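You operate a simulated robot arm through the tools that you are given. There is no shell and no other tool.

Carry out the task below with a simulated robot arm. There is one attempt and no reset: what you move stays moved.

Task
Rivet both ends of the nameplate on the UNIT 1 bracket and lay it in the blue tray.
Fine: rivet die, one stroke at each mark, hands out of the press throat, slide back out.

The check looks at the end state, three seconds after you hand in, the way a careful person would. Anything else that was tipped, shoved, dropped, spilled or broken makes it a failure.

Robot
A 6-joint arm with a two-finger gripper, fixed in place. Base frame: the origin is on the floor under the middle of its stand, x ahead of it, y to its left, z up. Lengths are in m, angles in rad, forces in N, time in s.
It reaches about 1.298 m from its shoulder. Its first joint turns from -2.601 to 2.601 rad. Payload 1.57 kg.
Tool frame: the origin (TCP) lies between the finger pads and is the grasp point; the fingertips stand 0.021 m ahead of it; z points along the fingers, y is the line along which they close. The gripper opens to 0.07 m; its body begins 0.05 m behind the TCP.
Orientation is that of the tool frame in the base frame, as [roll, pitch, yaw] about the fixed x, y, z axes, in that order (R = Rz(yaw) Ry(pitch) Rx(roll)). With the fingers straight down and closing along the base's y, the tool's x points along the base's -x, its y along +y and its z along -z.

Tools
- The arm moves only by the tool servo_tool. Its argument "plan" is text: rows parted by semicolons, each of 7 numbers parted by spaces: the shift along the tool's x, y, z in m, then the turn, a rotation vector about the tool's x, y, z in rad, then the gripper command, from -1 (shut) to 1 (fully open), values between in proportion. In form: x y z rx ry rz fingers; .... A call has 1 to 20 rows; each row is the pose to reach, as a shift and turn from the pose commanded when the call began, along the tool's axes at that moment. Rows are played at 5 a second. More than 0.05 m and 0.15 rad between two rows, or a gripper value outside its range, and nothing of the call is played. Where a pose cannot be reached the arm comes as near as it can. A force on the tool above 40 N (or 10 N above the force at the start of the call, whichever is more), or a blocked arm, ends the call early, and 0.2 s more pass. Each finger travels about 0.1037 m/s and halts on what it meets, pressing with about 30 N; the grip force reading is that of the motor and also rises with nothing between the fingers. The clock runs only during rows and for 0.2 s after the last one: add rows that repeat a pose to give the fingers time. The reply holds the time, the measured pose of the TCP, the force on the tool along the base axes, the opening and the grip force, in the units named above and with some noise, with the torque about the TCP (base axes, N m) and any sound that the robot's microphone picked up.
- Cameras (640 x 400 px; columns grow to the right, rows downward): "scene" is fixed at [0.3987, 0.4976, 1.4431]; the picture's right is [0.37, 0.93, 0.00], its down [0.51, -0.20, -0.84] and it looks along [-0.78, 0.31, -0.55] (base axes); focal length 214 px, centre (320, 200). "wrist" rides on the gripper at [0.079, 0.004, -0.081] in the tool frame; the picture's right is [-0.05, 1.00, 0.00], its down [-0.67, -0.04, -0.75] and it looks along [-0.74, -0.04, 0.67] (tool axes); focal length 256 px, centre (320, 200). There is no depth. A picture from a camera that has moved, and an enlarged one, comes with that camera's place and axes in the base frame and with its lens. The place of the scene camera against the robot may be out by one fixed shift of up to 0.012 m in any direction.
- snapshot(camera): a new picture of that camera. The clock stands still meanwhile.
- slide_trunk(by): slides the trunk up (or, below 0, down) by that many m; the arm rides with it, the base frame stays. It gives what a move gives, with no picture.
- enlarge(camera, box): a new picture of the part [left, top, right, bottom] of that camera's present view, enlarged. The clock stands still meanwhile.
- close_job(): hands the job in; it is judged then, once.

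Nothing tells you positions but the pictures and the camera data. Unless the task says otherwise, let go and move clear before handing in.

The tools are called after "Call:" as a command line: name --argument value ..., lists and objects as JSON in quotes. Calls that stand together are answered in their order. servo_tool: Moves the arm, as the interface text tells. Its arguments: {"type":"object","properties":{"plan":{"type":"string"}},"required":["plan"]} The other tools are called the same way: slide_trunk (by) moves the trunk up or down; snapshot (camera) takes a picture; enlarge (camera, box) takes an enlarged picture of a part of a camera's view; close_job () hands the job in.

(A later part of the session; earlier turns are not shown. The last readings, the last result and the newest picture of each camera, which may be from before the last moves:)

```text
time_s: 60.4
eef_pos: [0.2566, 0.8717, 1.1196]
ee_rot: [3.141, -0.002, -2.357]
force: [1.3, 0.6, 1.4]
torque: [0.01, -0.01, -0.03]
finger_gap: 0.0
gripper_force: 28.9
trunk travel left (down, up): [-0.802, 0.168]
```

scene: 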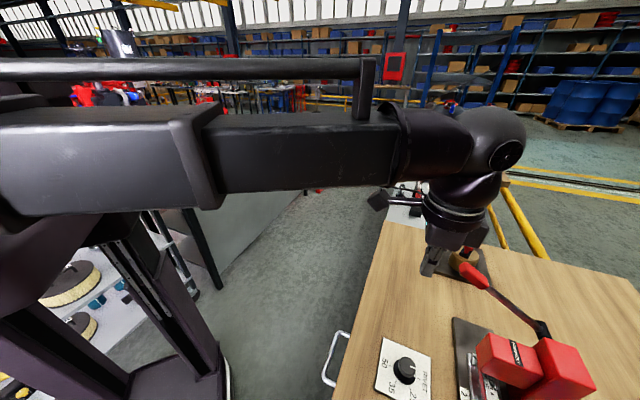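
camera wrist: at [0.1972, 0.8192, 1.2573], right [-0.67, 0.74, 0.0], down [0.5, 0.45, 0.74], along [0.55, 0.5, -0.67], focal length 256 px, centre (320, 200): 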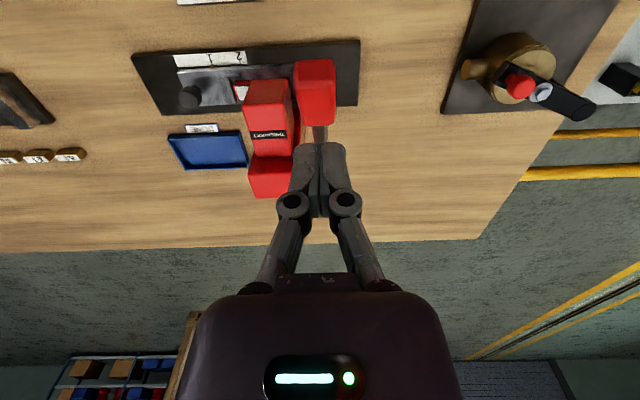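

Call:
slide_trunk --by -0.02

Call:
snapshot --camera "wrist"

Call:
enlarge --camera "scene" --box '[400, 180, 600, 400]'

```text
time_s: 61.1
eef_pos: [0.2561, 0.8731, 1.1015]
ee_rot: [3.141, -0.003, -2.356]
force: [0.5, 1.4, 1.2]
torque: [0.04, 0.01, -0.06]
finger_gap: 0.0061
gripper_force: 28.3
trunk travel left (down, up): [-0.782, 0.188]
```

```text
taken
camera wrist: at [0.1977, 0.8202, 1.1815], right [-0.67, 0.74, 0.0], down [0.5, 0.45, 0.74], along [0.55, 0.5, -0.67], focal length 256 px, centre (320, 200)
```

wrist: 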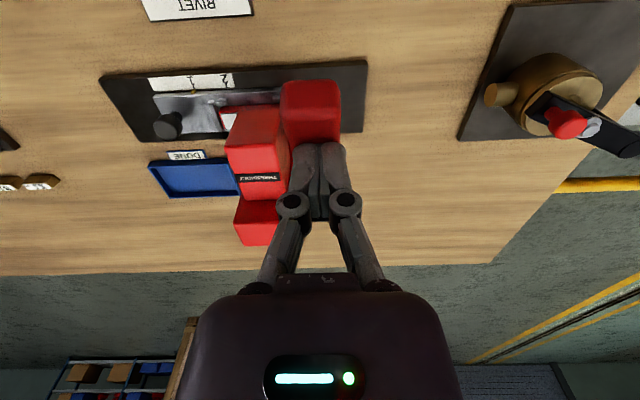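

```text
1.82 times, centred on (500, 290) of scene
camera zoom: at [0.3987, 0.4976, 1.4431], right [0.37, 0.93, 0.0], down [0.51, -0.2, -0.84], along [-0.78, 0.31, -0.55], focal length 390 px, centre (-7, 36)
```

zoom: 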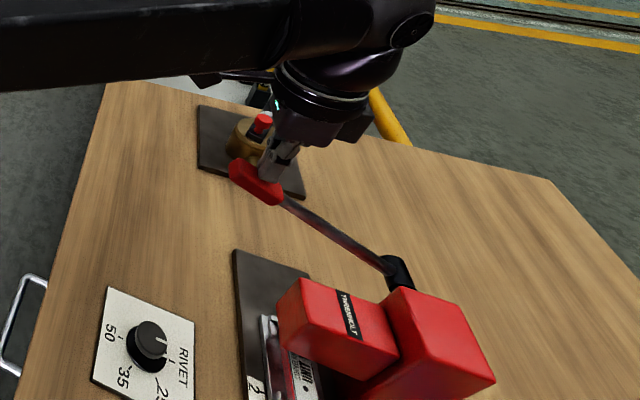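

The lever is moving down with little resistance, and the hand stays at the handle. I'll keep the stroke going down in steps.

Call:
slide_trunk --by -0.04

Call:
enlarge --camera "scene" --box '[400, 180, 600, 400]'

Call:
snapshot --camera "wrist"

```text
time_s: 61.9
eef_pos: [0.2563, 0.8727, 1.0622]
ee_rot: [3.14, 0.001, -2.357]
force: [-0.3, 0.4, 4.2]
torque: [-0.01, 0.05, -0.01]
finger_gap: 0.0061
gripper_force: 28.7
trunk travel left (down, up): [-0.742, 0.228]
```

```text
1.82 times, centred on (500, 290) of scene
camera zoom: at [0.3987, 0.4976, 1.4431], right [0.37, 0.93, 0.0], down [0.51, -0.2, -0.84], along [-0.78, 0.31, -0.55], focal length 390 px, centre (-7, 36)
```

zoom: 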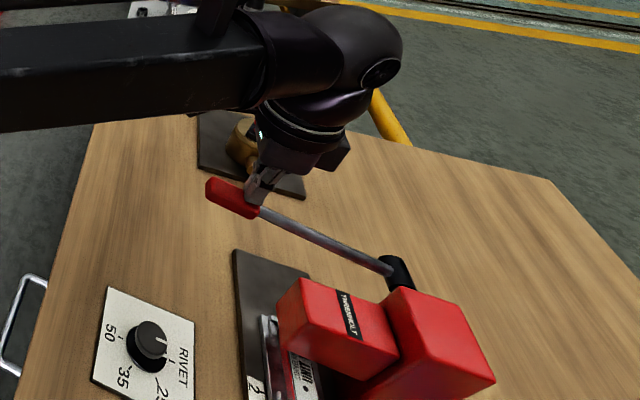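

```text
taken
camera wrist: at [0.1972, 0.8196, 1.142], right [-0.67, 0.74, 0.0], down [0.5, 0.45, 0.74], along [0.55, 0.5, -0.67], focal length 256 px, centre (320, 200)
```

wrist: 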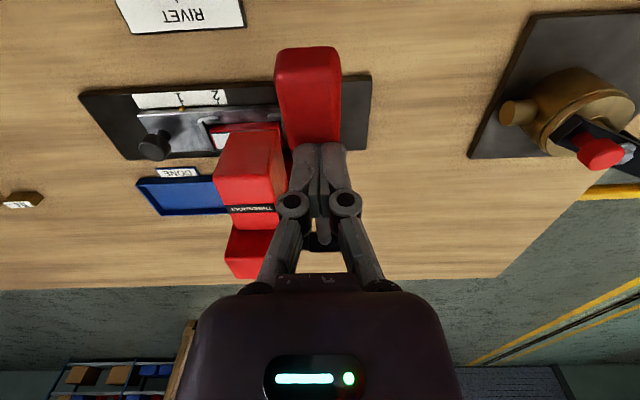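

The lever is about half way down, with the rod now between my fingertips at the handle's inner end, and the force is low. I'll continue.

Call:
slide_trunk --by -0.03

Call:
slide_trunk --by -0.02

Call:
enlarge --camera "scene" --box '[400, 180, 600, 400]'

Call:
snapshot --camera "wrist"

```text
time_s: 62.7
eef_pos: [0.2546, 0.8722, 1.0314]
ee_rot: [3.139, 0.0, -2.355]
force: [-2.7, -2.1, 6.3]
torque: [-0.09, 0.05, -0.01]
finger_gap: 0.0059
gripper_force: 28.5
trunk travel left (down, up): [-0.712, 0.258]
```

```text
time_s: 63.4
eef_pos: [0.2536, 0.8712, 1.0143]
ee_rot: [3.137, 0.007, -2.356]
force: [-1.7, -1.8, 39.2]
torque: [0.14, -0.17, -0.12]
finger_gap: 0.0061
gripper_force: 28.5
trunk travel left (down, up): [-0.692, 0.278]
stopped: the force on the tool passed its limit at 45 N (the readings are from after the stop); the commanded pose is now the measured one
```

```text
1.82 times, centred on (500, 290) of scene
camera zoom: at [0.3987, 0.4976, 1.4431], right [0.37, 0.93, 0.0], down [0.51, -0.2, -0.84], along [-0.78, 0.31, -0.55], focal length 390 px, centre (-7, 36)
```

zoom: 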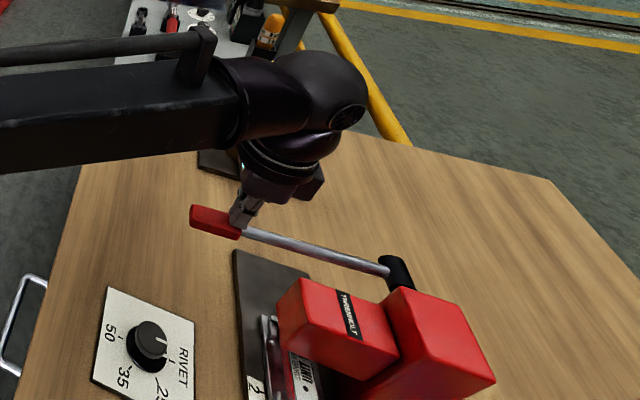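

```text
taken
camera wrist: at [0.1964, 0.8181, 1.0947], right [-0.67, 0.74, 0.01], down [0.5, 0.44, 0.75], along [0.55, 0.5, -0.66], focal length 256 px, centre (320, 200)
```

wrist: 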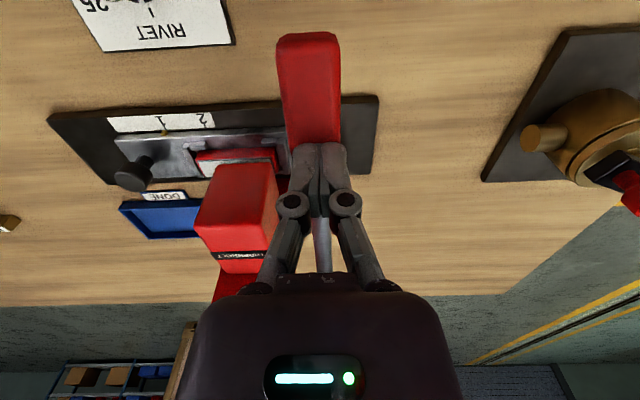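

The force rose sharply to 45 N with the lever about level. It's either the bottom of the stroke or the ram meeting the work, so I'll look at the throat and lever closely.

Call:
enlarge --camera "wrist" --box '[110, 90, 350, 290]'

Call:
enlarge --camera "scene" --box '[480, 280, 620, 400]'

Call:
enlarge --camera "wrist" --box '[250, 120, 390, 280]'

```text
2.00 times, centred on (230, 190) of wrist
camera zoom: at [0.1964, 0.8181, 1.0947], right [-0.67, 0.74, 0.01], down [0.5, 0.44, 0.75], along [0.55, 0.5, -0.66], focal length 512 px, centre (500, 220)
```

zoom: 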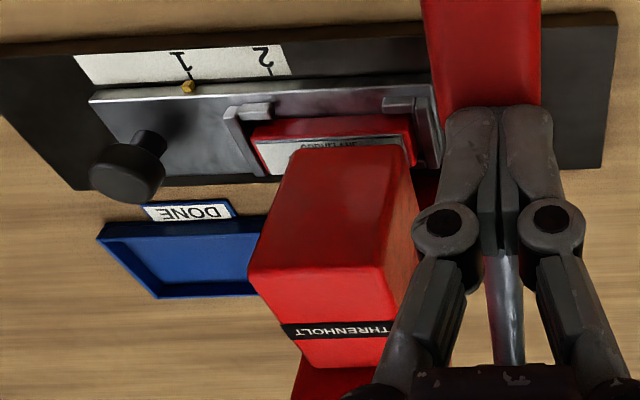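

```text
3.33 times, centred on (550, 340) of scene
camera zoom: at [0.3987, 0.4976, 1.4431], right [0.37, 0.93, 0.0], down [0.51, -0.2, -0.84], along [-0.78, 0.31, -0.55], focal length 715 px, centre (-447, -267)
```

zoom: 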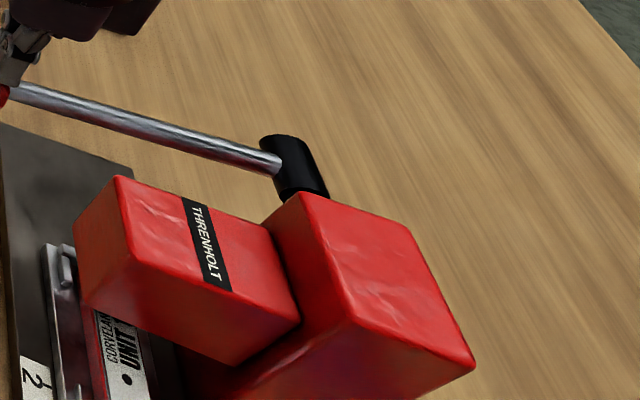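

```text
2.50 times, centred on (320, 200) of wrist
camera zoom: at [0.1964, 0.8181, 1.0947], right [-0.67, 0.74, 0.01], down [0.5, 0.44, 0.75], along [0.55, 0.5, -0.66], focal length 640 px, centre (320, 200)
```

zoom: 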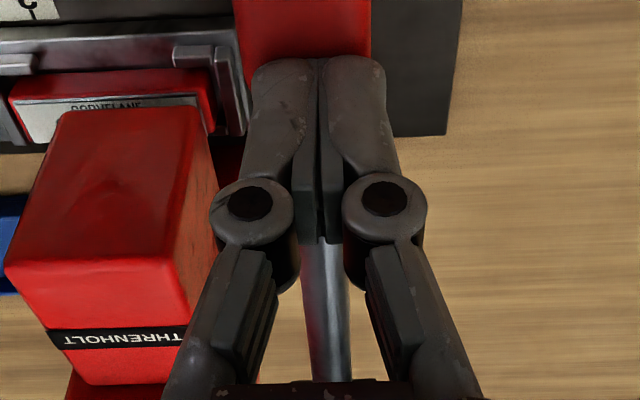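

I can't tell yet whether this is the bottom stop. I'll ease off slightly without letting the lever rise, slide my contact outward on the handle for more leverage, and press again.

Call:
slide_trunk --by 0.002

```text
time_s: 63.9
eef_pos: [0.2543, 0.8715, 1.0149]
ee_rot: [3.137, 0.002, -2.356]
force: [-3.5, -10.8, 16.2]
torque: [-0.17, -0.01, -0.02]
finger_gap: 0.0059
gripper_force: 28.6
trunk travel left (down, up): [-0.694, 0.276]
```

Call:
servo_tool --plan "0.008 0 0 0 0 0 -1; 0.016 0 0 0 0 0 -1; 0.024 0 0 0 0 0 -1; 0.032 0 0 0 0 0 -1; 0.032 0 0 0 0 0 -1"

Call:
enlarge --camera "wrist" --box '[110, 20, 430, 290]'

Call:
enlarge --camera "scene" --box '[400, 180, 600, 400]'

```text
time_s: 64.3
eef_pos: [0.2542, 0.8704, 1.0146]
ee_rot: [3.136, 0.017, -2.359]
force: [2.9, 0.4, 24.9]
torque: [0.09, -0.18, 0.01]
finger_gap: 0.0059
gripper_force: 28.9
trunk travel left (down, up): [-0.694, 0.276]
stopped in row 2: the force on the tool passed its limit at 46 N (the readings are from after the stop); the commanded pose is now the measured one
```

```text
1.48 times, centred on (270, 155) of wrist
camera zoom: at [0.1952, 0.8173, 1.0939], right [-0.67, 0.75, 0.01], down [0.49, 0.43, 0.76], along [0.56, 0.51, -0.65], focal length 379 px, centre (394, 267)
```

zoom: 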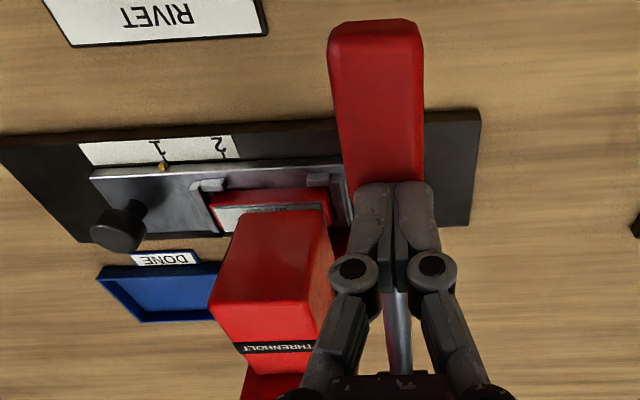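

```text
1.82 times, centred on (500, 290) of scene
camera zoom: at [0.3987, 0.4976, 1.4431], right [0.37, 0.93, 0.0], down [0.51, -0.2, -0.84], along [-0.78, 0.31, -0.55], focal length 390 px, centre (-7, 36)
```

zoom: 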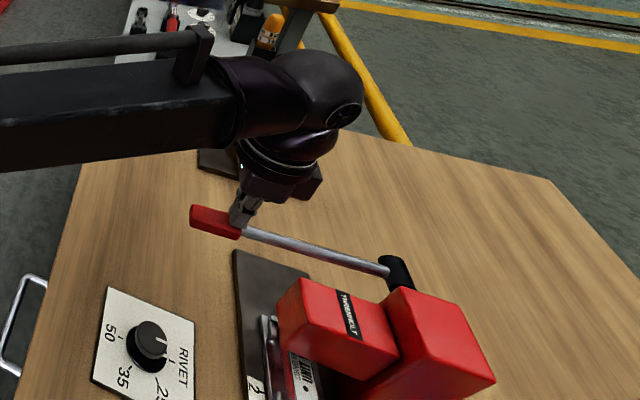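

My fingertips straddle the rod just behind the handle, and the lever is rigid here: 23 N of change moved it under 1 mm, so this is a hard stop. I'll raise straight up and see if the lever follows.

Call:
slide_trunk --by 0.05

Call:
enlarge --camera "scene" --box '[400, 180, 600, 400]'

Call:
snapshot --camera "wrist"

```text
time_s: 65.2
eef_pos: [0.2532, 0.8731, 1.0624]
ee_rot: [3.137, 0.015, -2.359]
force: [0.0, 1.4, 3.5]
torque: [-0.02, 0.0, -0.01]
finger_gap: 0.0059
gripper_force: 28.4
trunk travel left (down, up): [-0.744, 0.226]
```

```text
1.82 times, centred on (500, 290) of scene
camera zoom: at [0.3987, 0.4976, 1.4431], right [0.37, 0.93, 0.0], down [0.51, -0.2, -0.84], along [-0.78, 0.31, -0.55], focal length 390 px, centre (-7, 36)
```

zoom: 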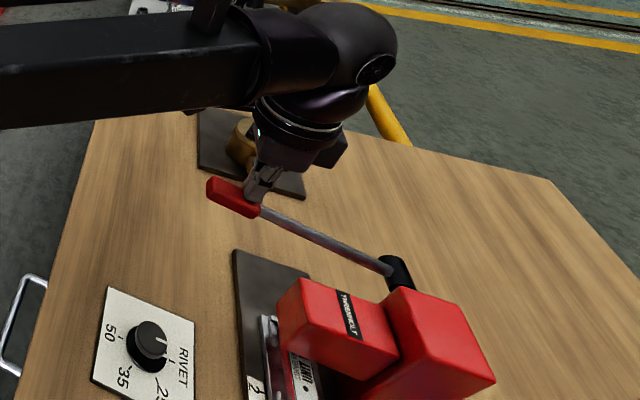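

```text
taken
camera wrist: at [0.1949, 0.8188, 1.1426], right [-0.67, 0.74, 0.01], down [0.49, 0.44, 0.75], along [0.56, 0.51, -0.66], focal length 256 px, centre (320, 200)
```

wrist: 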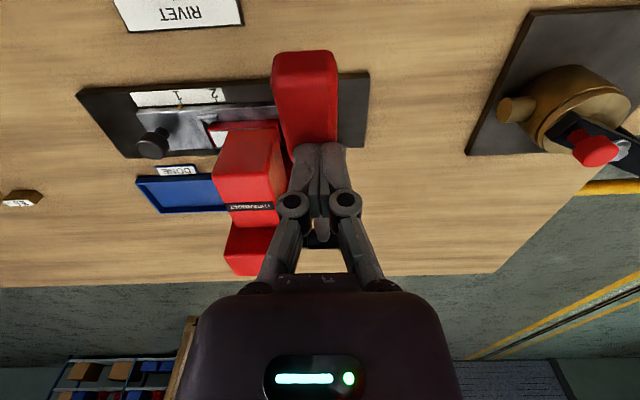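

The lever follows upward under its own spring. I'll raise fully clear so it returns to the top.

Call:
slide_trunk --by 0.06

Call:
slide_trunk --by 0.06

Call:
enlarge --camera "scene" --box '[400, 180, 600, 400]'

Call:
snapshot --camera "wrist"

```text
time_s: 66.2
eef_pos: [0.2538, 0.8733, 1.1223]
ee_rot: [3.135, 0.015, -2.359]
force: [-0.2, 0.9, 1.5]
torque: [0.01, 0.01, -0.01]
finger_gap: 0.0001
gripper_force: 28.3
trunk travel left (down, up): [-0.804, 0.166]
```

```text
time_s: 67.2
eef_pos: [0.2542, 0.8729, 1.1828]
ee_rot: [3.136, 0.016, -2.358]
force: [-0.4, 0.3, 0.2]
torque: [0.03, -0.02, -0.01]
finger_gap: 0.0
gripper_force: 28.4
trunk travel left (down, up): [-0.864, 0.106]
```

```text
1.82 times, centred on (500, 290) of scene
camera zoom: at [0.3987, 0.4976, 1.4431], right [0.37, 0.93, 0.0], down [0.51, -0.2, -0.84], along [-0.78, 0.31, -0.55], focal length 390 px, centre (-7, 36)
```

zoom: 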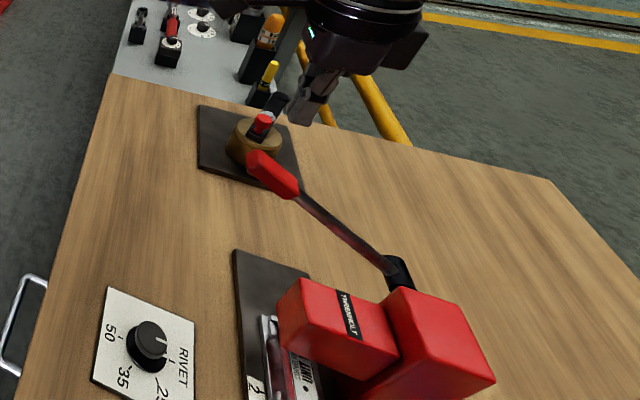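

```text
taken
camera wrist: at [0.1951, 0.8193, 1.2622], right [-0.67, 0.75, 0.01], down [0.49, 0.44, 0.75], along [0.56, 0.51, -0.66], focal length 256 px, centre (320, 200)
```

wrist: 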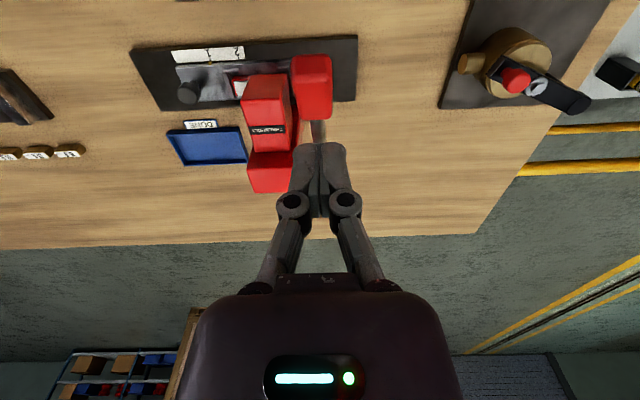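

The lever is back at its rest position. I'll move away from it, turn the wrist back and go to the slide's knob, from where I can also see under the head and check the first rivet.

Call:
servo_tool --plan "0.013 -0.033 0 0.003 0.008 0 -1; 0.026 -0.066 0 0.005 0.016 0.001 -1; 0.04 -0.1 0 0.005 0.016 0.001 -1; 0.04 -0.1 0 0.005 0.016 0.001 -0.6"

Call:
servo_tool --plan "-0.01 -0.008 0 0 0 -0.131 -0.3; -0.02 -0.017 0 0 0 -0.262 0; -0.03 -0.025 0 0 0 -0.393 0.3; -0.04 -0.034 0 0 0 -0.524 0.3; -0.05 -0.042 0 0 0 -0.655 0.3; -0.06 -0.051 0 0 0 -0.785 0.3; -0.07 -0.06 0 0 0 -0.916 0.3; -0.083 -0.068 0 0 0 -1.047 0.3; -0.093 -0.077 0 0 0 -1.178 0.3; -0.104 -0.085 0 0 0 -1.309 0.3; -0.114 -0.094 0 0 0 -1.44 0.3; -0.124 -0.102 0 0 0 -1.571 0.3; -0.124 -0.102 0 0 0 -1.571 0.3"

Call:
slide_trunk --by -0.19

Call:
snapshot --camera "wrist"

```text
time_s: 68.2
eef_pos: [0.2951, 0.7723, 1.1829]
ee_rot: [-3.142, -0.003, -2.36]
force: [-0.5, 0.1, -0.4]
torque: [-0.01, -0.02, 0.01]
finger_gap: 0.0141
gripper_force: 0.0
trunk travel left (down, up): [-0.864, 0.106]
```

```text
time_s: 71.0
eef_pos: [0.4556, 0.7905, 1.1834]
ee_rot: [3.138, 0.001, -0.788]
force: [0.7, 0.1, -0.8]
torque: [-0.04, 0.0, 0.0]
finger_gap: 0.0457
gripper_force: 0.0
trunk travel left (down, up): [-0.864, 0.106]
```

```text
time_s: 73.1
eef_pos: [0.4569, 0.79, 0.9936]
ee_rot: [-3.141, 0.0, -0.788]
force: [-0.4, -0.1, -0.3]
torque: [-0.01, 0.03, 0.04]
finger_gap: 0.0453
gripper_force: 0.0
trunk travel left (down, up): [-0.674, 0.296]
```

```text
taken
camera wrist: at [0.5101, 0.7305, 1.0735], right [-0.75, -0.67, 0.0], down [-0.44, 0.5, 0.74], along [-0.5, 0.55, -0.67], focal length 256 px, centre (320, 200)
```

wrist: 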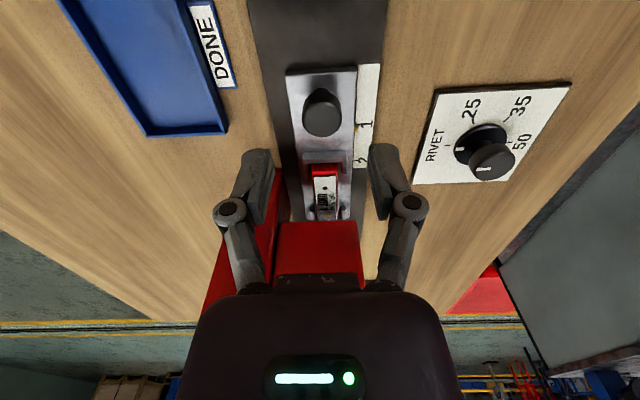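

Call:
enlarge --camera "wrist" --box '[270, 140, 380, 240]'

Call:
enlarge --camera "wrist" --box '[260, 50, 400, 180]'

Call:
enlarge --camera "scene" --box '[440, 300, 540, 400]'

```text
4.00 times, centred on (325, 190) of wrist
camera zoom: at [0.5101, 0.7305, 1.0735], right [-0.75, -0.67, 0.0], down [-0.44, 0.5, 0.74], along [-0.5, 0.55, -0.67], focal length 1024 px, centre (300, 240)
```

zoom: 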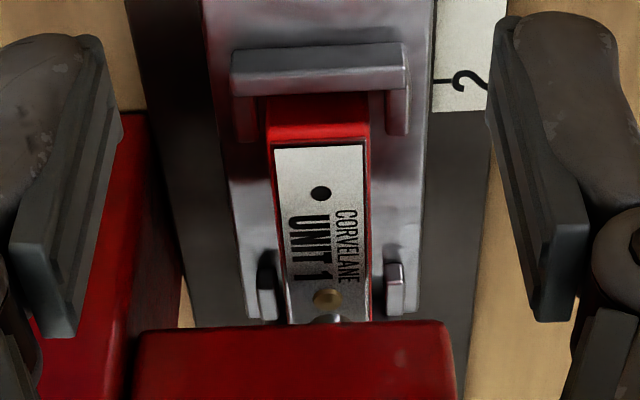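

```text
3.08 times, centred on (330, 115) of wrist
camera zoom: at [0.5101, 0.7305, 1.0735], right [-0.75, -0.67, 0.0], down [-0.44, 0.5, 0.74], along [-0.5, 0.55, -0.67], focal length 788 px, centre (289, 462)
```

zoom: 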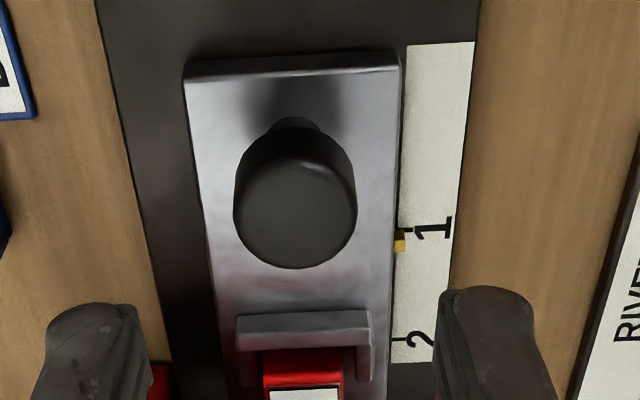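

```text
4.00 times, centred on (490, 350) of scene
camera zoom: at [0.3987, 0.4976, 1.4431], right [0.37, 0.93, 0.0], down [0.51, -0.2, -0.84], along [-0.78, 0.31, -0.55], focal length 858 px, centre (-360, -400)
```

zoom: 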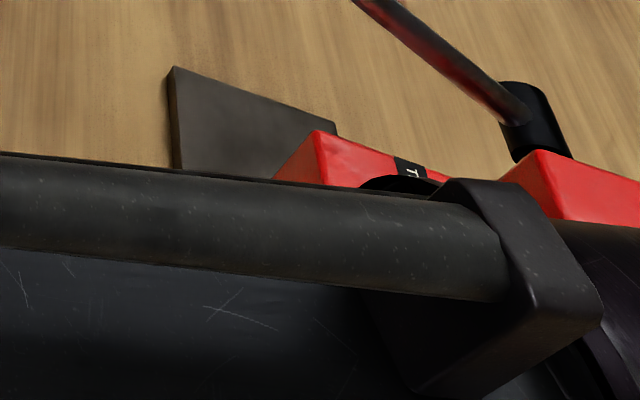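

A brass rivet head now shows on the far hole, so the first stroke worked. I'll centre over the knob, lower and grip it again to move on to mark 2.

Call:
servo_tool --plan "-0.0145 0.0015 0 0 0 -0.003 0.3; -0.0145 0.0015 0 0 0 -0.003 0.3"

Call:
slide_trunk --by -0.077

Call:
servo_tool --plan "0 0 0 0 0 0 0.1; 0 0 0 0 0 0 -0.1; 0 0 0 0 0 0 -0.3; 0 0 0 0 0 0 -0.6; 0 0 0 0 0 0 -1; 0 0 0 0 0 0 -1"

```text
time_s: 73.7
eef_pos: [0.4447, 0.7996, 0.992]
ee_rot: [3.14, -0.001, -0.785]
force: [-0.9, 0.4, -0.2]
torque: [-0.01, -0.03, -0.01]
finger_gap: 0.0456
gripper_force: 0.0
trunk travel left (down, up): [-0.674, 0.296]
```

```text
time_s: 74.9
eef_pos: [0.4442, 0.7985, 0.9154]
ee_rot: [3.139, 0.0, -0.786]
force: [0.2, 0.0, 0.3]
torque: [0.02, 0.0, 0.01]
finger_gap: 0.0455
gripper_force: 0.0
trunk travel left (down, up): [-0.597, 0.373]
```

```text
time_s: 76.3
eef_pos: [0.4452, 0.8005, 0.9157]
ee_rot: [3.141, 0.0, -0.784]
force: [5.9, 6.2, 6.5]
torque: [0.05, -0.08, -0.01]
finger_gap: 0.0267
gripper_force: 32.2
trunk travel left (down, up): [-0.597, 0.373]
```

Gripped. I'll push the slide 40 mm further to mark 2.

Call:
servo_tool --plan "-0.008 0 0 0 0 0 -1; -0.016 0 0 0 0 0 -1; -0.024 0 0 0 0 0 -1; -0.032 0 0 0 0 0 -1; -0.0395 0 0 0 0 0 -1; -0.0395 0 0 0 0 0 -1"

Call:
servo_tool --plan "0 0 0 0 0 0 -0.3; 0 0 0 0 0 0 0; 0 0 0 0 0 0 0.3; 0 0 0 0 0 0 0.3"

Call:
slide_trunk --by 0.08

Call:
enlarge --camera "wrist" --box '[270, 40, 410, 170]'

```text
time_s: 77.7
eef_pos: [0.4177, 0.8275, 0.9155]
ee_rot: [3.139, 0.0, -0.785]
force: [4.8, 9.6, 7.6]
torque: [-0.23, -0.29, -0.04]
finger_gap: 0.0267
gripper_force: 31.8
trunk travel left (down, up): [-0.597, 0.373]
```

```text
time_s: 78.7
eef_pos: [0.4179, 0.8264, 0.9157]
ee_rot: [3.138, 0.001, -0.786]
force: [-0.1, -0.2, 0.9]
torque: [-0.04, 0.01, 0.0]
finger_gap: 0.0454
gripper_force: 0.1
trunk travel left (down, up): [-0.597, 0.373]
```

```text
time_s: 79.8
eef_pos: [0.4177, 0.8264, 0.9956]
ee_rot: [3.139, 0.0, -0.786]
force: [-0.4, 0.1, -0.6]
torque: [0.0, -0.03, -0.03]
finger_gap: 0.0454
gripper_force: 0.1
trunk travel left (down, up): [-0.677, 0.293]
```

```text
3.08 times, centred on (340, 105) of wrist
camera zoom: at [0.4715, 0.7681, 1.0763], right [-0.74, -0.67, 0.0], down [-0.44, 0.5, 0.74], along [-0.5, 0.55, -0.67], focal length 788 px, centre (258, 492)
```

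zoom: 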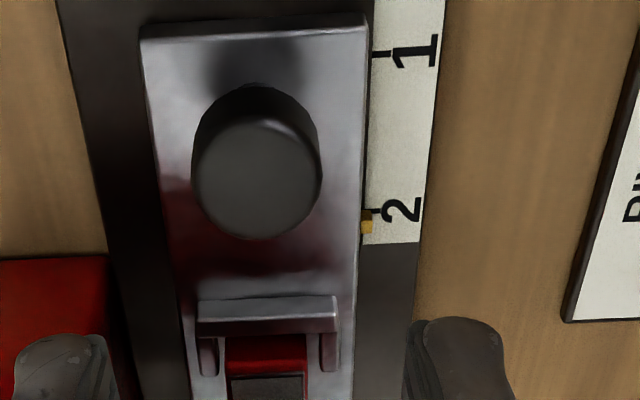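

The pointer sits against tick 2 just as it did at tick 1. I'll confirm from the front before stroking.

Call:
servo_tool --plan "0 0.01 0 0 0 0.131 0.3; 0.001 0.02 0 0 0 0.262 0.3; 0.002 0.03 0 0 0 0.393 0.3; 0.003 0.04 0 0 0 0.524 0; 0.003 0.05 0 0 0 0.655 -0.4; 0.004 0.06 0 0 0 0.785 -0.8; 0.004 0.07 0 0 0 0.916 -1; 0.005 0.08 0 0 0 1.047 -1; 0.005 0.09 0 0 0 1.178 -1; 0.006 0.1 0 0 0 1.309 -1; 0.006 0.11 0 0 0 1.44 -1; 0.007 0.12 0 0 0 1.571 -1; 0.007 0.12 0 0 0 1.571 -1"

Call:
enlarge --camera "wrist" --box '[300, 100, 420, 190]'

Call:
snapshot --camera "wrist"

```text
time_s: 82.6
eef_pos: [0.3378, 0.7387, 0.9947]
ee_rot: [-3.141, -0.001, -2.36]
force: [0.3, -0.2, -0.3]
torque: [-0.02, 0.0, 0.03]
finger_gap: 0.0
gripper_force: 28.5
trunk travel left (down, up): [-0.677, 0.293]
```

```text
4.44 times, centred on (360, 145) of wrist
camera zoom: at [0.2792, 0.6841, 1.0766], right [-0.67, 0.75, 0.0], down [0.5, 0.45, 0.74], along [0.55, 0.5, -0.67], focal length 1138 px, centre (142, 444)
```

zoom: 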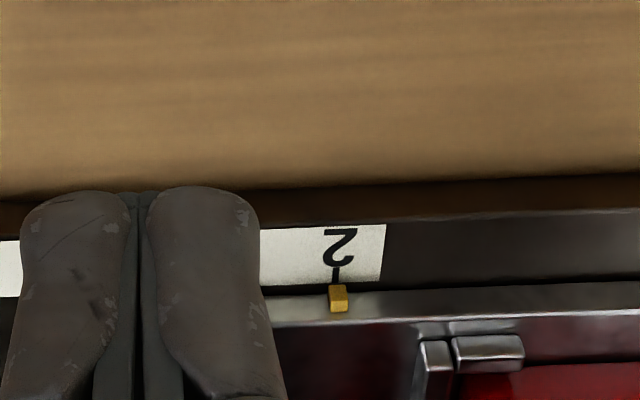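

```text
taken
camera wrist: at [0.2792, 0.6841, 1.0766], right [-0.67, 0.75, 0.0], down [0.5, 0.45, 0.74], along [0.55, 0.5, -0.67], focal length 256 px, centre (320, 200)
```

wrist: 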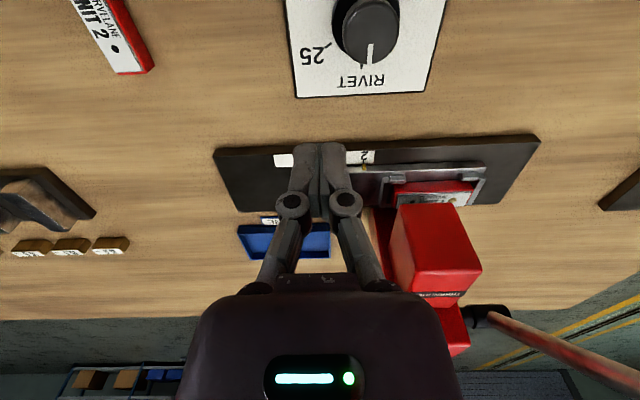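

The pointer is squarely on tick 2. I'll raise and go over the lever handle for the second stroke, a little further out on the grip this time.

Call:
slide_trunk --by 0.185

Call:
servo_tool --plan "-0.006 0.038 0 0 0 -0.001 -1; -0.012 0.076 0 0 0 -0.002 -1; -0.018 0.114 0 0 0 -0.003 -1; -0.024 0.151 0 0 0 -0.004 -1; -0.024 0.151 0 0 0 -0.004 -1"

Call:
enlarge --camera "wrist" --box '[240, 60, 420, 260]'

```text
time_s: 84.7
eef_pos: [0.3375, 0.7364, 1.1807]
ee_rot: [3.141, -0.003, -2.357]
force: [0.2, 0.7, -0.3]
torque: [0.02, -0.03, -0.02]
finger_gap: 0.0
gripper_force: 28.8
trunk travel left (down, up): [-0.862, 0.108]
```

```text
time_s: 85.9
eef_pos: [0.2478, 0.8619, 1.1811]
ee_rot: [-3.141, -0.003, -2.352]
force: [-0.2, 0.2, 0.3]
torque: [0.01, 0.02, 0.0]
finger_gap: 0.0
gripper_force: 28.5
trunk travel left (down, up): [-0.862, 0.108]
```

```text
2.00 times, centred on (330, 160) of wrist
camera zoom: at [0.19, 0.8082, 1.2618], right [-0.67, 0.74, 0.0], down [0.5, 0.45, 0.74], along [0.55, 0.5, -0.67], focal length 512 px, centre (300, 280)
```

zoom: 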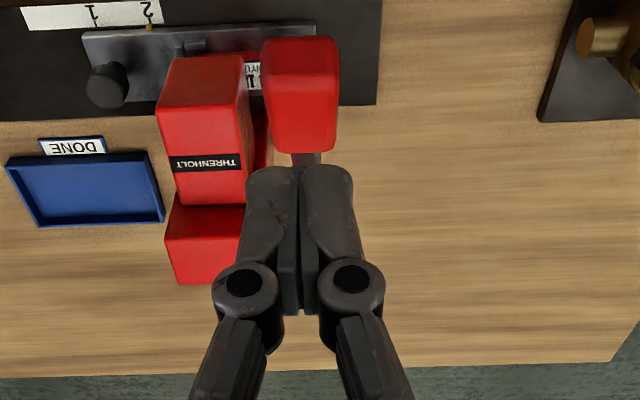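

Positioned over the grip at f 0.785, l 0.434, and the throat is clear. I'll start the second stroke.

Call:
slide_trunk --by -0.05

Call:
slide_trunk --by -0.05

Call:
slide_trunk --by -0.035

Call:
enlarge --camera "scene" --box '[400, 180, 600, 400]'

```text
time_s: 86.8
eef_pos: [0.2472, 0.8617, 1.1303]
ee_rot: [3.141, -0.002, -2.352]
force: [-0.3, 0.3, -0.2]
torque: [0.01, 0.0, 0.02]
finger_gap: 0.0001
gripper_force: 28.8
trunk travel left (down, up): [-0.812, 0.158]
```

```text
time_s: 87.7
eef_pos: [0.249, 0.8616, 1.0803]
ee_rot: [-3.141, -0.004, -2.352]
force: [0.7, 0.9, 2.1]
torque: [0.01, 0.02, -0.03]
finger_gap: 0.0059
gripper_force: 28.4
trunk travel left (down, up): [-0.762, 0.208]
```

```text
time_s: 88.5
eef_pos: [0.2473, 0.8618, 1.0478]
ee_rot: [3.141, -0.002, -2.351]
force: [-1.7, -1.3, 5.0]
torque: [-0.06, 0.03, 0.0]
finger_gap: 0.006
gripper_force: 28.4
trunk travel left (down, up): [-0.727, 0.243]
```

```text
1.82 times, centred on (500, 290) of scene
camera zoom: at [0.3987, 0.4976, 1.4431], right [0.37, 0.93, 0.0], down [0.51, -0.2, -0.84], along [-0.78, 0.31, -0.55], focal length 390 px, centre (-7, 36)
```

zoom: 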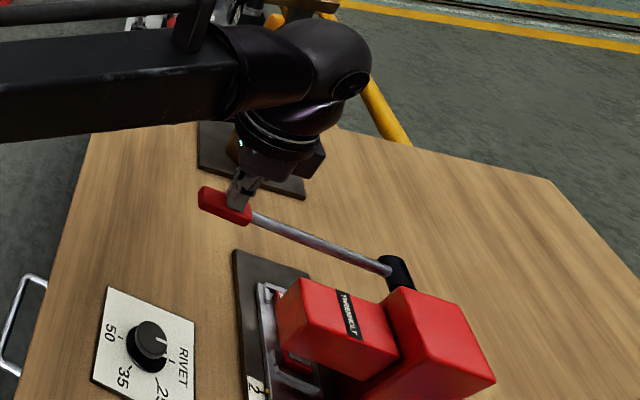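

The lever is going down smoothly on the handle. I'll carry on to the bottom stop.

Call:
slide_trunk --by -0.02

Call:
slide_trunk --by -0.02

Call:
enlarge --camera "scene" --box '[400, 180, 600, 400]'

```text
time_s: 89.2
eef_pos: [0.247, 0.861, 1.0255]
ee_rot: [-3.141, -0.004, -2.352]
force: [-2.3, -3.0, 6.3]
torque: [-0.1, 0.08, 0.0]
finger_gap: 0.006
gripper_force: 28.6
trunk travel left (down, up): [-0.707, 0.263]
```

```text
time_s: 89.7
eef_pos: [0.2466, 0.8605, 1.0143]
ee_rot: [3.14, 0.001, -2.351]
force: [-2.4, -0.2, 30.1]
torque: [0.16, -0.11, 0.02]
finger_gap: 0.0059
gripper_force: 28.7
trunk travel left (down, up): [-0.692, 0.278]
stopped: the force on the tool passed its limit at 68 N (the readings are from after the stop); the commanded pose is now the measured one
```

```text
1.82 times, centred on (500, 290) of scene
camera zoom: at [0.3987, 0.4976, 1.4431], right [0.37, 0.93, 0.0], down [0.51, -0.2, -0.84], along [-0.78, 0.31, -0.55], focal length 390 px, centre (-7, 36)
```

zoom: 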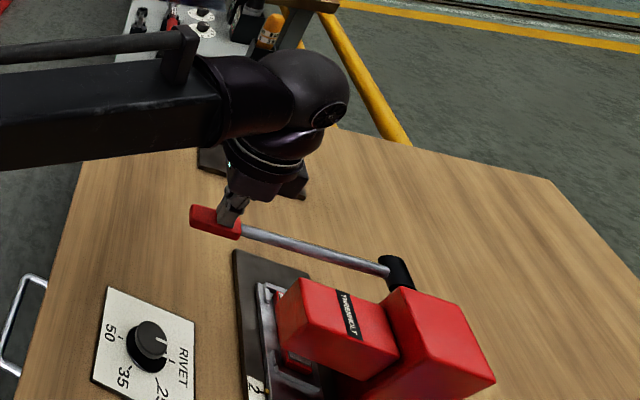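

It reached the same bottom stop at the same height. I'll raise straight up so the lever returns.

Call:
slide_trunk --by 0.07

Call:
slide_trunk --by 0.1

Call:
enlarge --camera "scene" --box '[400, 180, 600, 400]'

Call:
snapshot --camera "wrist"

```text
time_s: 90.8
eef_pos: [0.2471, 0.8631, 1.0823]
ee_rot: [3.141, 0.0, -2.353]
force: [1.3, -0.1, 3.2]
torque: [0.02, -0.04, 0.0]
finger_gap: 0.0056
gripper_force: 28.8
trunk travel left (down, up): [-0.762, 0.208]
```

```text
time_s: 92.1
eef_pos: [0.2477, 0.8628, 1.1802]
ee_rot: [3.141, -0.002, -2.352]
force: [-0.6, 0.9, -0.9]
torque: [0.01, 0.0, 0.02]
finger_gap: 0.0001
gripper_force: 28.9
trunk travel left (down, up): [-0.862, 0.108]
```

```text
1.82 times, centred on (500, 290) of scene
camera zoom: at [0.3987, 0.4976, 1.4431], right [0.37, 0.93, 0.0], down [0.51, -0.2, -0.84], along [-0.78, 0.31, -0.55], focal length 390 px, centre (-7, 36)
```

zoom: 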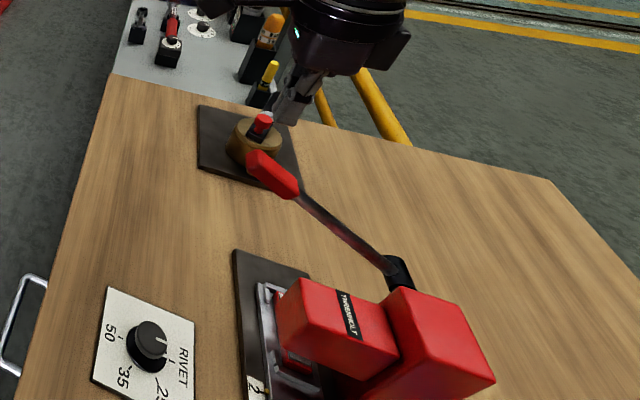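

```text
taken
camera wrist: at [0.1901, 0.8094, 1.2616], right [-0.67, 0.74, 0.0], down [0.5, 0.45, 0.74], along [0.55, 0.5, -0.67], focal length 256 px, centre (320, 200)
```

wrist: 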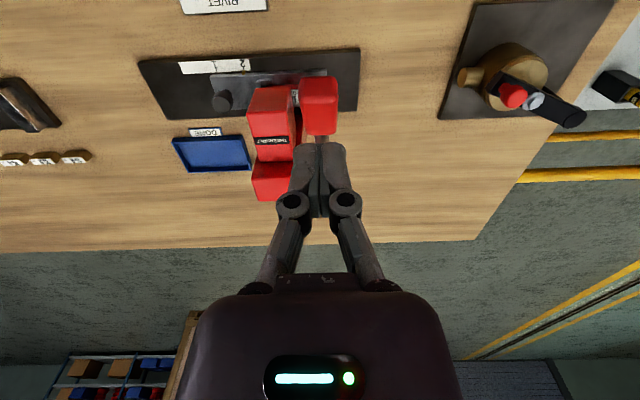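

The lever is back at rest. I'll return to the slide's knob to check the second rivet and pull the slide back out.

Call:
servo_tool --plan "0.01 -0.033 0 0 0 0.002 -1; 0.02 -0.066 0 0 0 0.004 -1; 0.03 -0.098 0 0 0 0.004 -1; 0.03 -0.098 0 0 0 0.004 -0.6"

Call:
servo_tool --plan "-0.01 -0.005 0 0 0 -0.131 -0.3; -0.02 -0.01 0 0 0 -0.262 0; -0.03 -0.015 0 0 0 -0.393 0.3; -0.04 -0.02 0 0 0 -0.524 0.3; -0.05 -0.026 0 0 0 -0.655 0.3; -0.06 -0.031 0 0 0 -0.785 0.3; -0.07 -0.036 0 0 0 -0.916 0.3; -0.083 -0.041 0 0 0 -1.047 0.3; -0.093 -0.046 0 0 0 -1.178 0.3; -0.104 -0.052 0 0 0 -1.309 0.3; -0.114 -0.057 0 0 0 -1.44 0.3; -0.1255 -0.062 0 0 0 -1.571 0.3; -0.1255 -0.062 0 0 0 -1.571 0.3"

Call:
slide_trunk --by -0.187

Call:
enlarge --camera "wrist" --box '[260, 50, 400, 240]'

Call:
enlarge --camera "wrist" --box '[280, 140, 370, 220]'

```text
time_s: 93.1
eef_pos: [0.2952, 0.7712, 1.1822]
ee_rot: [3.138, -0.001, -2.357]
force: [0.4, 1.0, -0.4]
torque: [-0.04, -0.01, -0.01]
finger_gap: 0.0139
gripper_force: 0.1
trunk travel left (down, up): [-0.862, 0.108]
```

```text
time_s: 95.9
eef_pos: [0.4282, 0.8192, 1.1819]
ee_rot: [-3.141, 0.002, -0.783]
force: [0.8, 0.5, -0.6]
torque: [0.01, -0.03, 0.01]
finger_gap: 0.0457
gripper_force: 0.0
trunk travel left (down, up): [-0.862, 0.108]
```

```text
time_s: 98.0
eef_pos: [0.4287, 0.8186, 0.9942]
ee_rot: [-3.141, 0.001, -0.785]
force: [0.0, -0.7, 0.2]
torque: [0.03, -0.02, 0.01]
finger_gap: 0.0454
gripper_force: 0.1
trunk travel left (down, up): [-0.675, 0.295]
```

```text
2.11 times, centred on (330, 145) of wrist
camera zoom: at [0.4829, 0.759, 1.0748], right [-0.74, -0.67, 0.0], down [-0.45, 0.5, 0.75], along [-0.5, 0.55, -0.67], focal length 539 px, centre (299, 316)
```

zoom: 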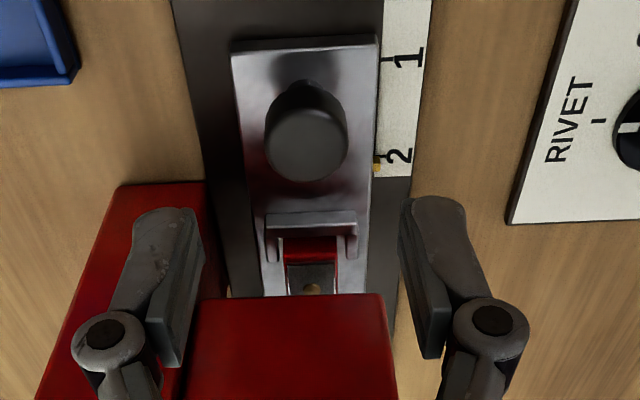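

```text
5.00 times, centred on (325, 180) of wrist
camera zoom: at [0.4829, 0.759, 1.0748], right [-0.74, -0.67, 0.0], down [-0.45, 0.5, 0.75], along [-0.5, 0.55, -0.67], focal length 1280 px, centre (295, 300)
```

zoom: 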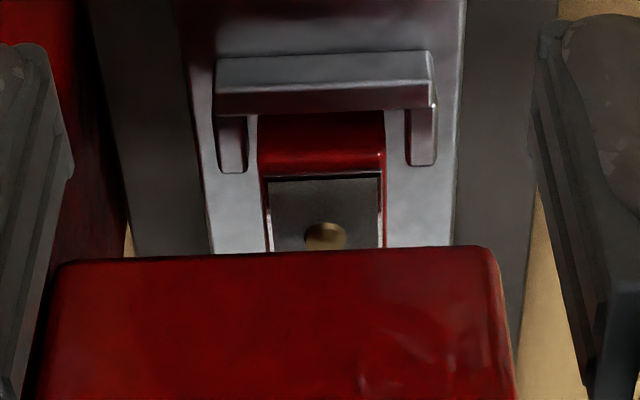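

The second brass rivet is there too. I'll grip the knob again and draw the slide back out to where it started.

Call:
servo_tool --plan "-0.0142 0.002 0 0 0 0 0.3; -0.0142 0.002 0 0 0 0 0.3"

Call:
slide_trunk --by -0.078

Call:
servo_tool --plan "0 0 0 0 0 0 0.1; 0 0 0 0 0 0 -0.1; 0 0 0 0 0 0 -0.3; 0 0 0 0 0 0 -0.6; 0 0 0 0 0 0 -1; 0 0 0 0 0 0 -1"

Call:
servo_tool --plan "0.01 0 0 0 0 0 -1; 0.02 0 0 0 0 0 -1; 0.03 0 0 0 0 0 -1; 0.04 0 0 0 0 0 -1; 0.05 0 0 0 0 0 -1; 0.06 0 0 0 0 0 -1; 0.07 0 0 0 0 0 -1; 0.08 0 0 0 0 0 -1; 0.09 0 0 0 0 0 -1; 0.1 0 0 0 0 0 -1; 0.1 0 0 0 0 0 -1"

Call:
snapshot --camera "wrist"

```text
time_s: 98.6
eef_pos: [0.4177, 0.8261, 0.994]
ee_rot: [3.14, 0.001, -0.784]
force: [-0.9, 0.3, 0.2]
torque: [0.01, -0.01, -0.01]
finger_gap: 0.0458
gripper_force: 0.0
trunk travel left (down, up): [-0.675, 0.295]
```

```text
time_s: 99.7
eef_pos: [0.418, 0.8265, 0.9155]
ee_rot: [-3.141, 0.003, -0.788]
force: [-0.7, 0.2, -0.5]
torque: [0.01, 0.0, 0.01]
finger_gap: 0.0457
gripper_force: 0.1
trunk travel left (down, up): [-0.597, 0.373]
```

```text
time_s: 101.1
eef_pos: [0.4171, 0.8271, 0.9165]
ee_rot: [-3.139, 0.002, -0.784]
force: [4.6, 6.2, 6.4]
torque: [0.12, -0.07, 0.0]
finger_gap: 0.0266
gripper_force: 32.3
trunk travel left (down, up): [-0.597, 0.373]
```

```text
time_s: 103.5
eef_pos: [0.4893, 0.7558, 0.9154]
ee_rot: [3.141, 0.002, -0.786]
force: [9.6, 11.6, 11.7]
torque: [0.31, 0.06, -0.04]
finger_gap: 0.027
gripper_force: 32.0
trunk travel left (down, up): [-0.597, 0.373]
```

```text
taken
camera wrist: at [0.5426, 0.697, 0.9965], right [-0.74, -0.67, 0.0], down [-0.45, 0.49, 0.75], along [-0.5, 0.56, -0.67], focal length 256 px, centre (320, 200)
```

wrist: 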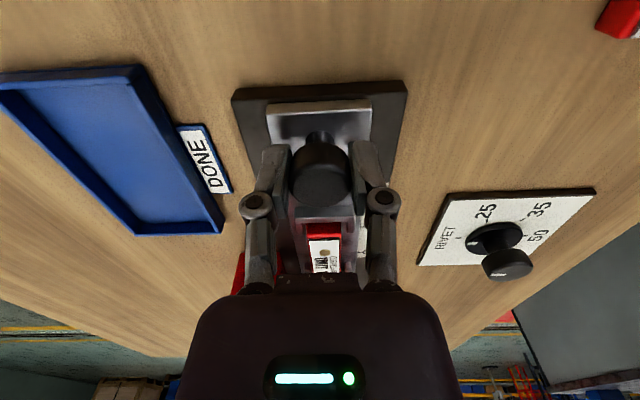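

The slide is back where it started. I'll let go, lift and look at the riveted bracket in the nest.

Call:
servo_tool --plan "0 0 0 0 0 0 -0.3; 0 0 0 0 0 0 0; 0 0 0 0 0 0 0.3; 0 0 0 0 0 0 0.3"

Call:
slide_trunk --by 0.12

Call:
servo_tool --plan "-0.045 0 0 0 0 0 0.3; -0.09 0 0 0 0 0 0.3; -0.0995 -0.002 0 0 0 0 0.3; -0.0995 -0.002 0 0 0 0 0.3"

Call:
snapshot --camera "wrist"

Call:
enlarge --camera "wrist" --box '[220, 0, 420, 150]'

```text
time_s: 104.5
eef_pos: [0.4876, 0.756, 0.9154]
ee_rot: [-3.141, 0.002, -0.786]
force: [0.5, 0.3, -1.1]
torque: [0.04, -0.03, 0.04]
finger_gap: 0.0456
gripper_force: 0.0
trunk travel left (down, up): [-0.597, 0.373]
```

```text
time_s: 106.0
eef_pos: [0.4867, 0.7559, 1.036]
ee_rot: [3.141, 0.002, -0.786]
force: [-0.5, 0.5, -0.3]
torque: [-0.03, 0.03, 0.03]
finger_gap: 0.045
gripper_force: 0.0
trunk travel left (down, up): [-0.717, 0.253]
```

```text
time_s: 107.0
eef_pos: [0.4186, 0.8273, 1.0354]
ee_rot: [3.141, 0.003, -0.784]
force: [0.8, 0.3, 0.3]
torque: [0.02, 0.01, 0.0]
finger_gap: 0.0453
gripper_force: 0.1
trunk travel left (down, up): [-0.717, 0.253]
```

```text
taken
camera wrist: at [0.4736, 0.7684, 1.1167], right [-0.74, -0.67, 0.0], down [-0.45, 0.5, 0.75], along [-0.5, 0.55, -0.67], focal length 256 px, centre (320, 200)
```

wrist: 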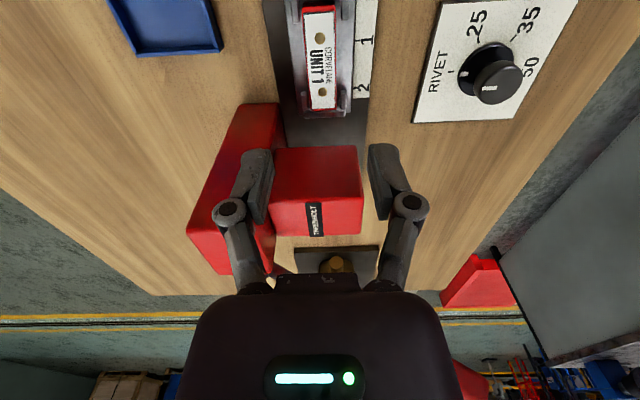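

```text
2.67 times, centred on (320, 75) of wrist
camera zoom: at [0.4736, 0.7684, 1.1167], right [-0.74, -0.67, 0.0], down [-0.45, 0.5, 0.75], along [-0.5, 0.55, -0.67], focal length 683 px, centre (320, 533)
```

zoom: 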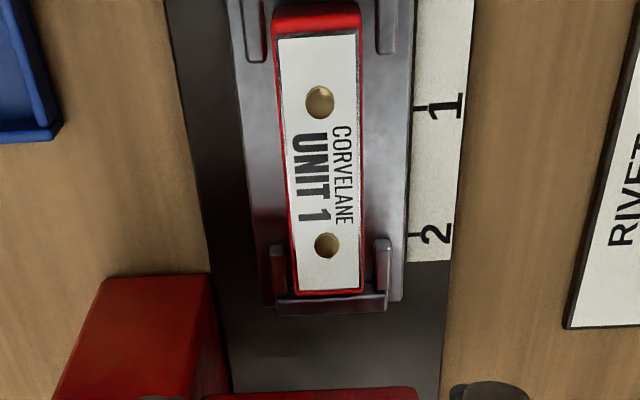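

Both holes now have brass rivet heads and the bracket is still square in the nest. I'll lower and grip it a little higher than before, so the fingertips clear the tray's rim later.

Call:
slide_trunk --by -0.119

Call:
servo_tool --plan "0 0 0 0 0 0 0.1; 0 0 0 0 0 0 -0.1; 0 0 0 0 0 0 -0.25; 0 0 0 0 0 0 -0.6; 0 0 0 0 0 0 -1; 0 0 0 0 0 0 -1"

Call:
slide_trunk --by 0.04

Call:
snapshot --camera "wrist"

```text
time_s: 108.5
eef_pos: [0.4185, 0.8265, 0.9175]
ee_rot: [3.141, 0.003, -0.785]
force: [-0.2, 0.2, -0.1]
torque: [0.03, -0.01, 0.0]
finger_gap: 0.0455
gripper_force: 0.0
trunk travel left (down, up): [-0.598, 0.372]
```

```text
time_s: 109.9
eef_pos: [0.4199, 0.8273, 0.918]
ee_rot: [3.141, 0.003, -0.785]
force: [-0.1, -0.3, 0.7]
torque: [-0.03, 0.05, -0.03]
finger_gap: 0.0236
gripper_force: 29.8
trunk travel left (down, up): [-0.598, 0.372]
```

```text
time_s: 110.7
eef_pos: [0.4204, 0.8279, 0.9562]
ee_rot: [3.142, 0.002, -0.785]
force: [-0.8, -1.1, -2.0]
torque: [0.02, -0.01, 0.01]
finger_gap: 0.0236
gripper_force: 29.8
trunk travel left (down, up): [-0.638, 0.332]
```

```text
taken
camera wrist: at [0.474, 0.7686, 1.0374], right [-0.74, -0.67, 0.0], down [-0.45, 0.5, 0.75], along [-0.5, 0.55, -0.67], focal length 256 px, centre (320, 200)
```

wrist: 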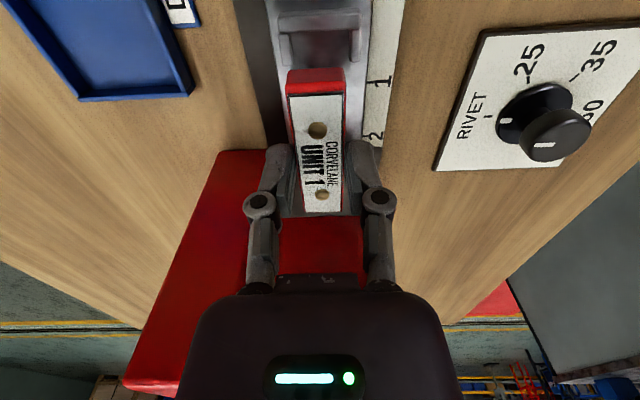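

The bracket is up with both rivets showing. I'll lift higher and move to where I can see the blue tray past it.

Call:
slide_trunk --by 0.08

Call:
servo_tool --plan "0.04 0 0 0 0 0 -1; 0.08 0 0 0 0 0 -1; 0.12 0 0 0 0 0 -1; 0.16 0 0 0 0 0 -1; 0.165 -0.03 0 0 0 0 -1; 0.165 -0.06 0 0 0 0 -1; 0.165 -0.06 0 0 0 0 -1"

Call:
snapshot --camera "wrist"

Call:
enlarge --camera "wrist" --box '[130, 40, 330, 240]'

```text
time_s: 111.9
eef_pos: [0.4202, 0.8272, 1.0366]
ee_rot: [-3.14, 0.001, -0.785]
force: [0.1, -0.2, -1.9]
torque: [0.03, 0.01, -0.01]
finger_gap: 0.0238
gripper_force: 29.5
trunk travel left (down, up): [-0.718, 0.252]
```

```text
time_s: 113.5
eef_pos: [0.5805, 0.7541, 1.0381]
ee_rot: [-3.142, 0.001, -0.786]
force: [0.9, 0.0, -1.0]
torque: [-0.02, -0.04, 0.02]
finger_gap: 0.0239
gripper_force: 30.1
trunk travel left (down, up): [-0.718, 0.252]
```

```text
taken
camera wrist: at [0.634, 0.6954, 1.1177], right [-0.74, -0.67, 0.0], down [-0.45, 0.5, 0.75], along [-0.5, 0.55, -0.67], focal length 256 px, centre (320, 200)
```

wrist: 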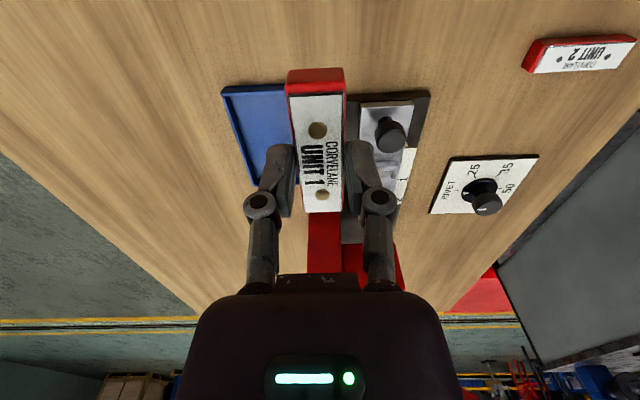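

```text
2.00 times, centred on (230, 140) of wrist
camera zoom: at [0.634, 0.6954, 1.1177], right [-0.74, -0.67, 0.0], down [-0.45, 0.5, 0.75], along [-0.5, 0.55, -0.67], focal length 512 px, centre (500, 320)
```

zoom: 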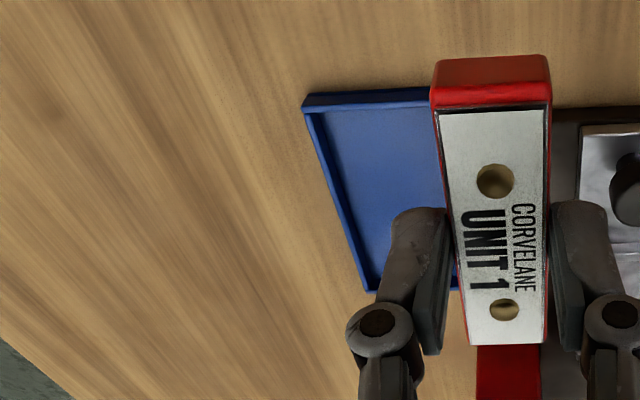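

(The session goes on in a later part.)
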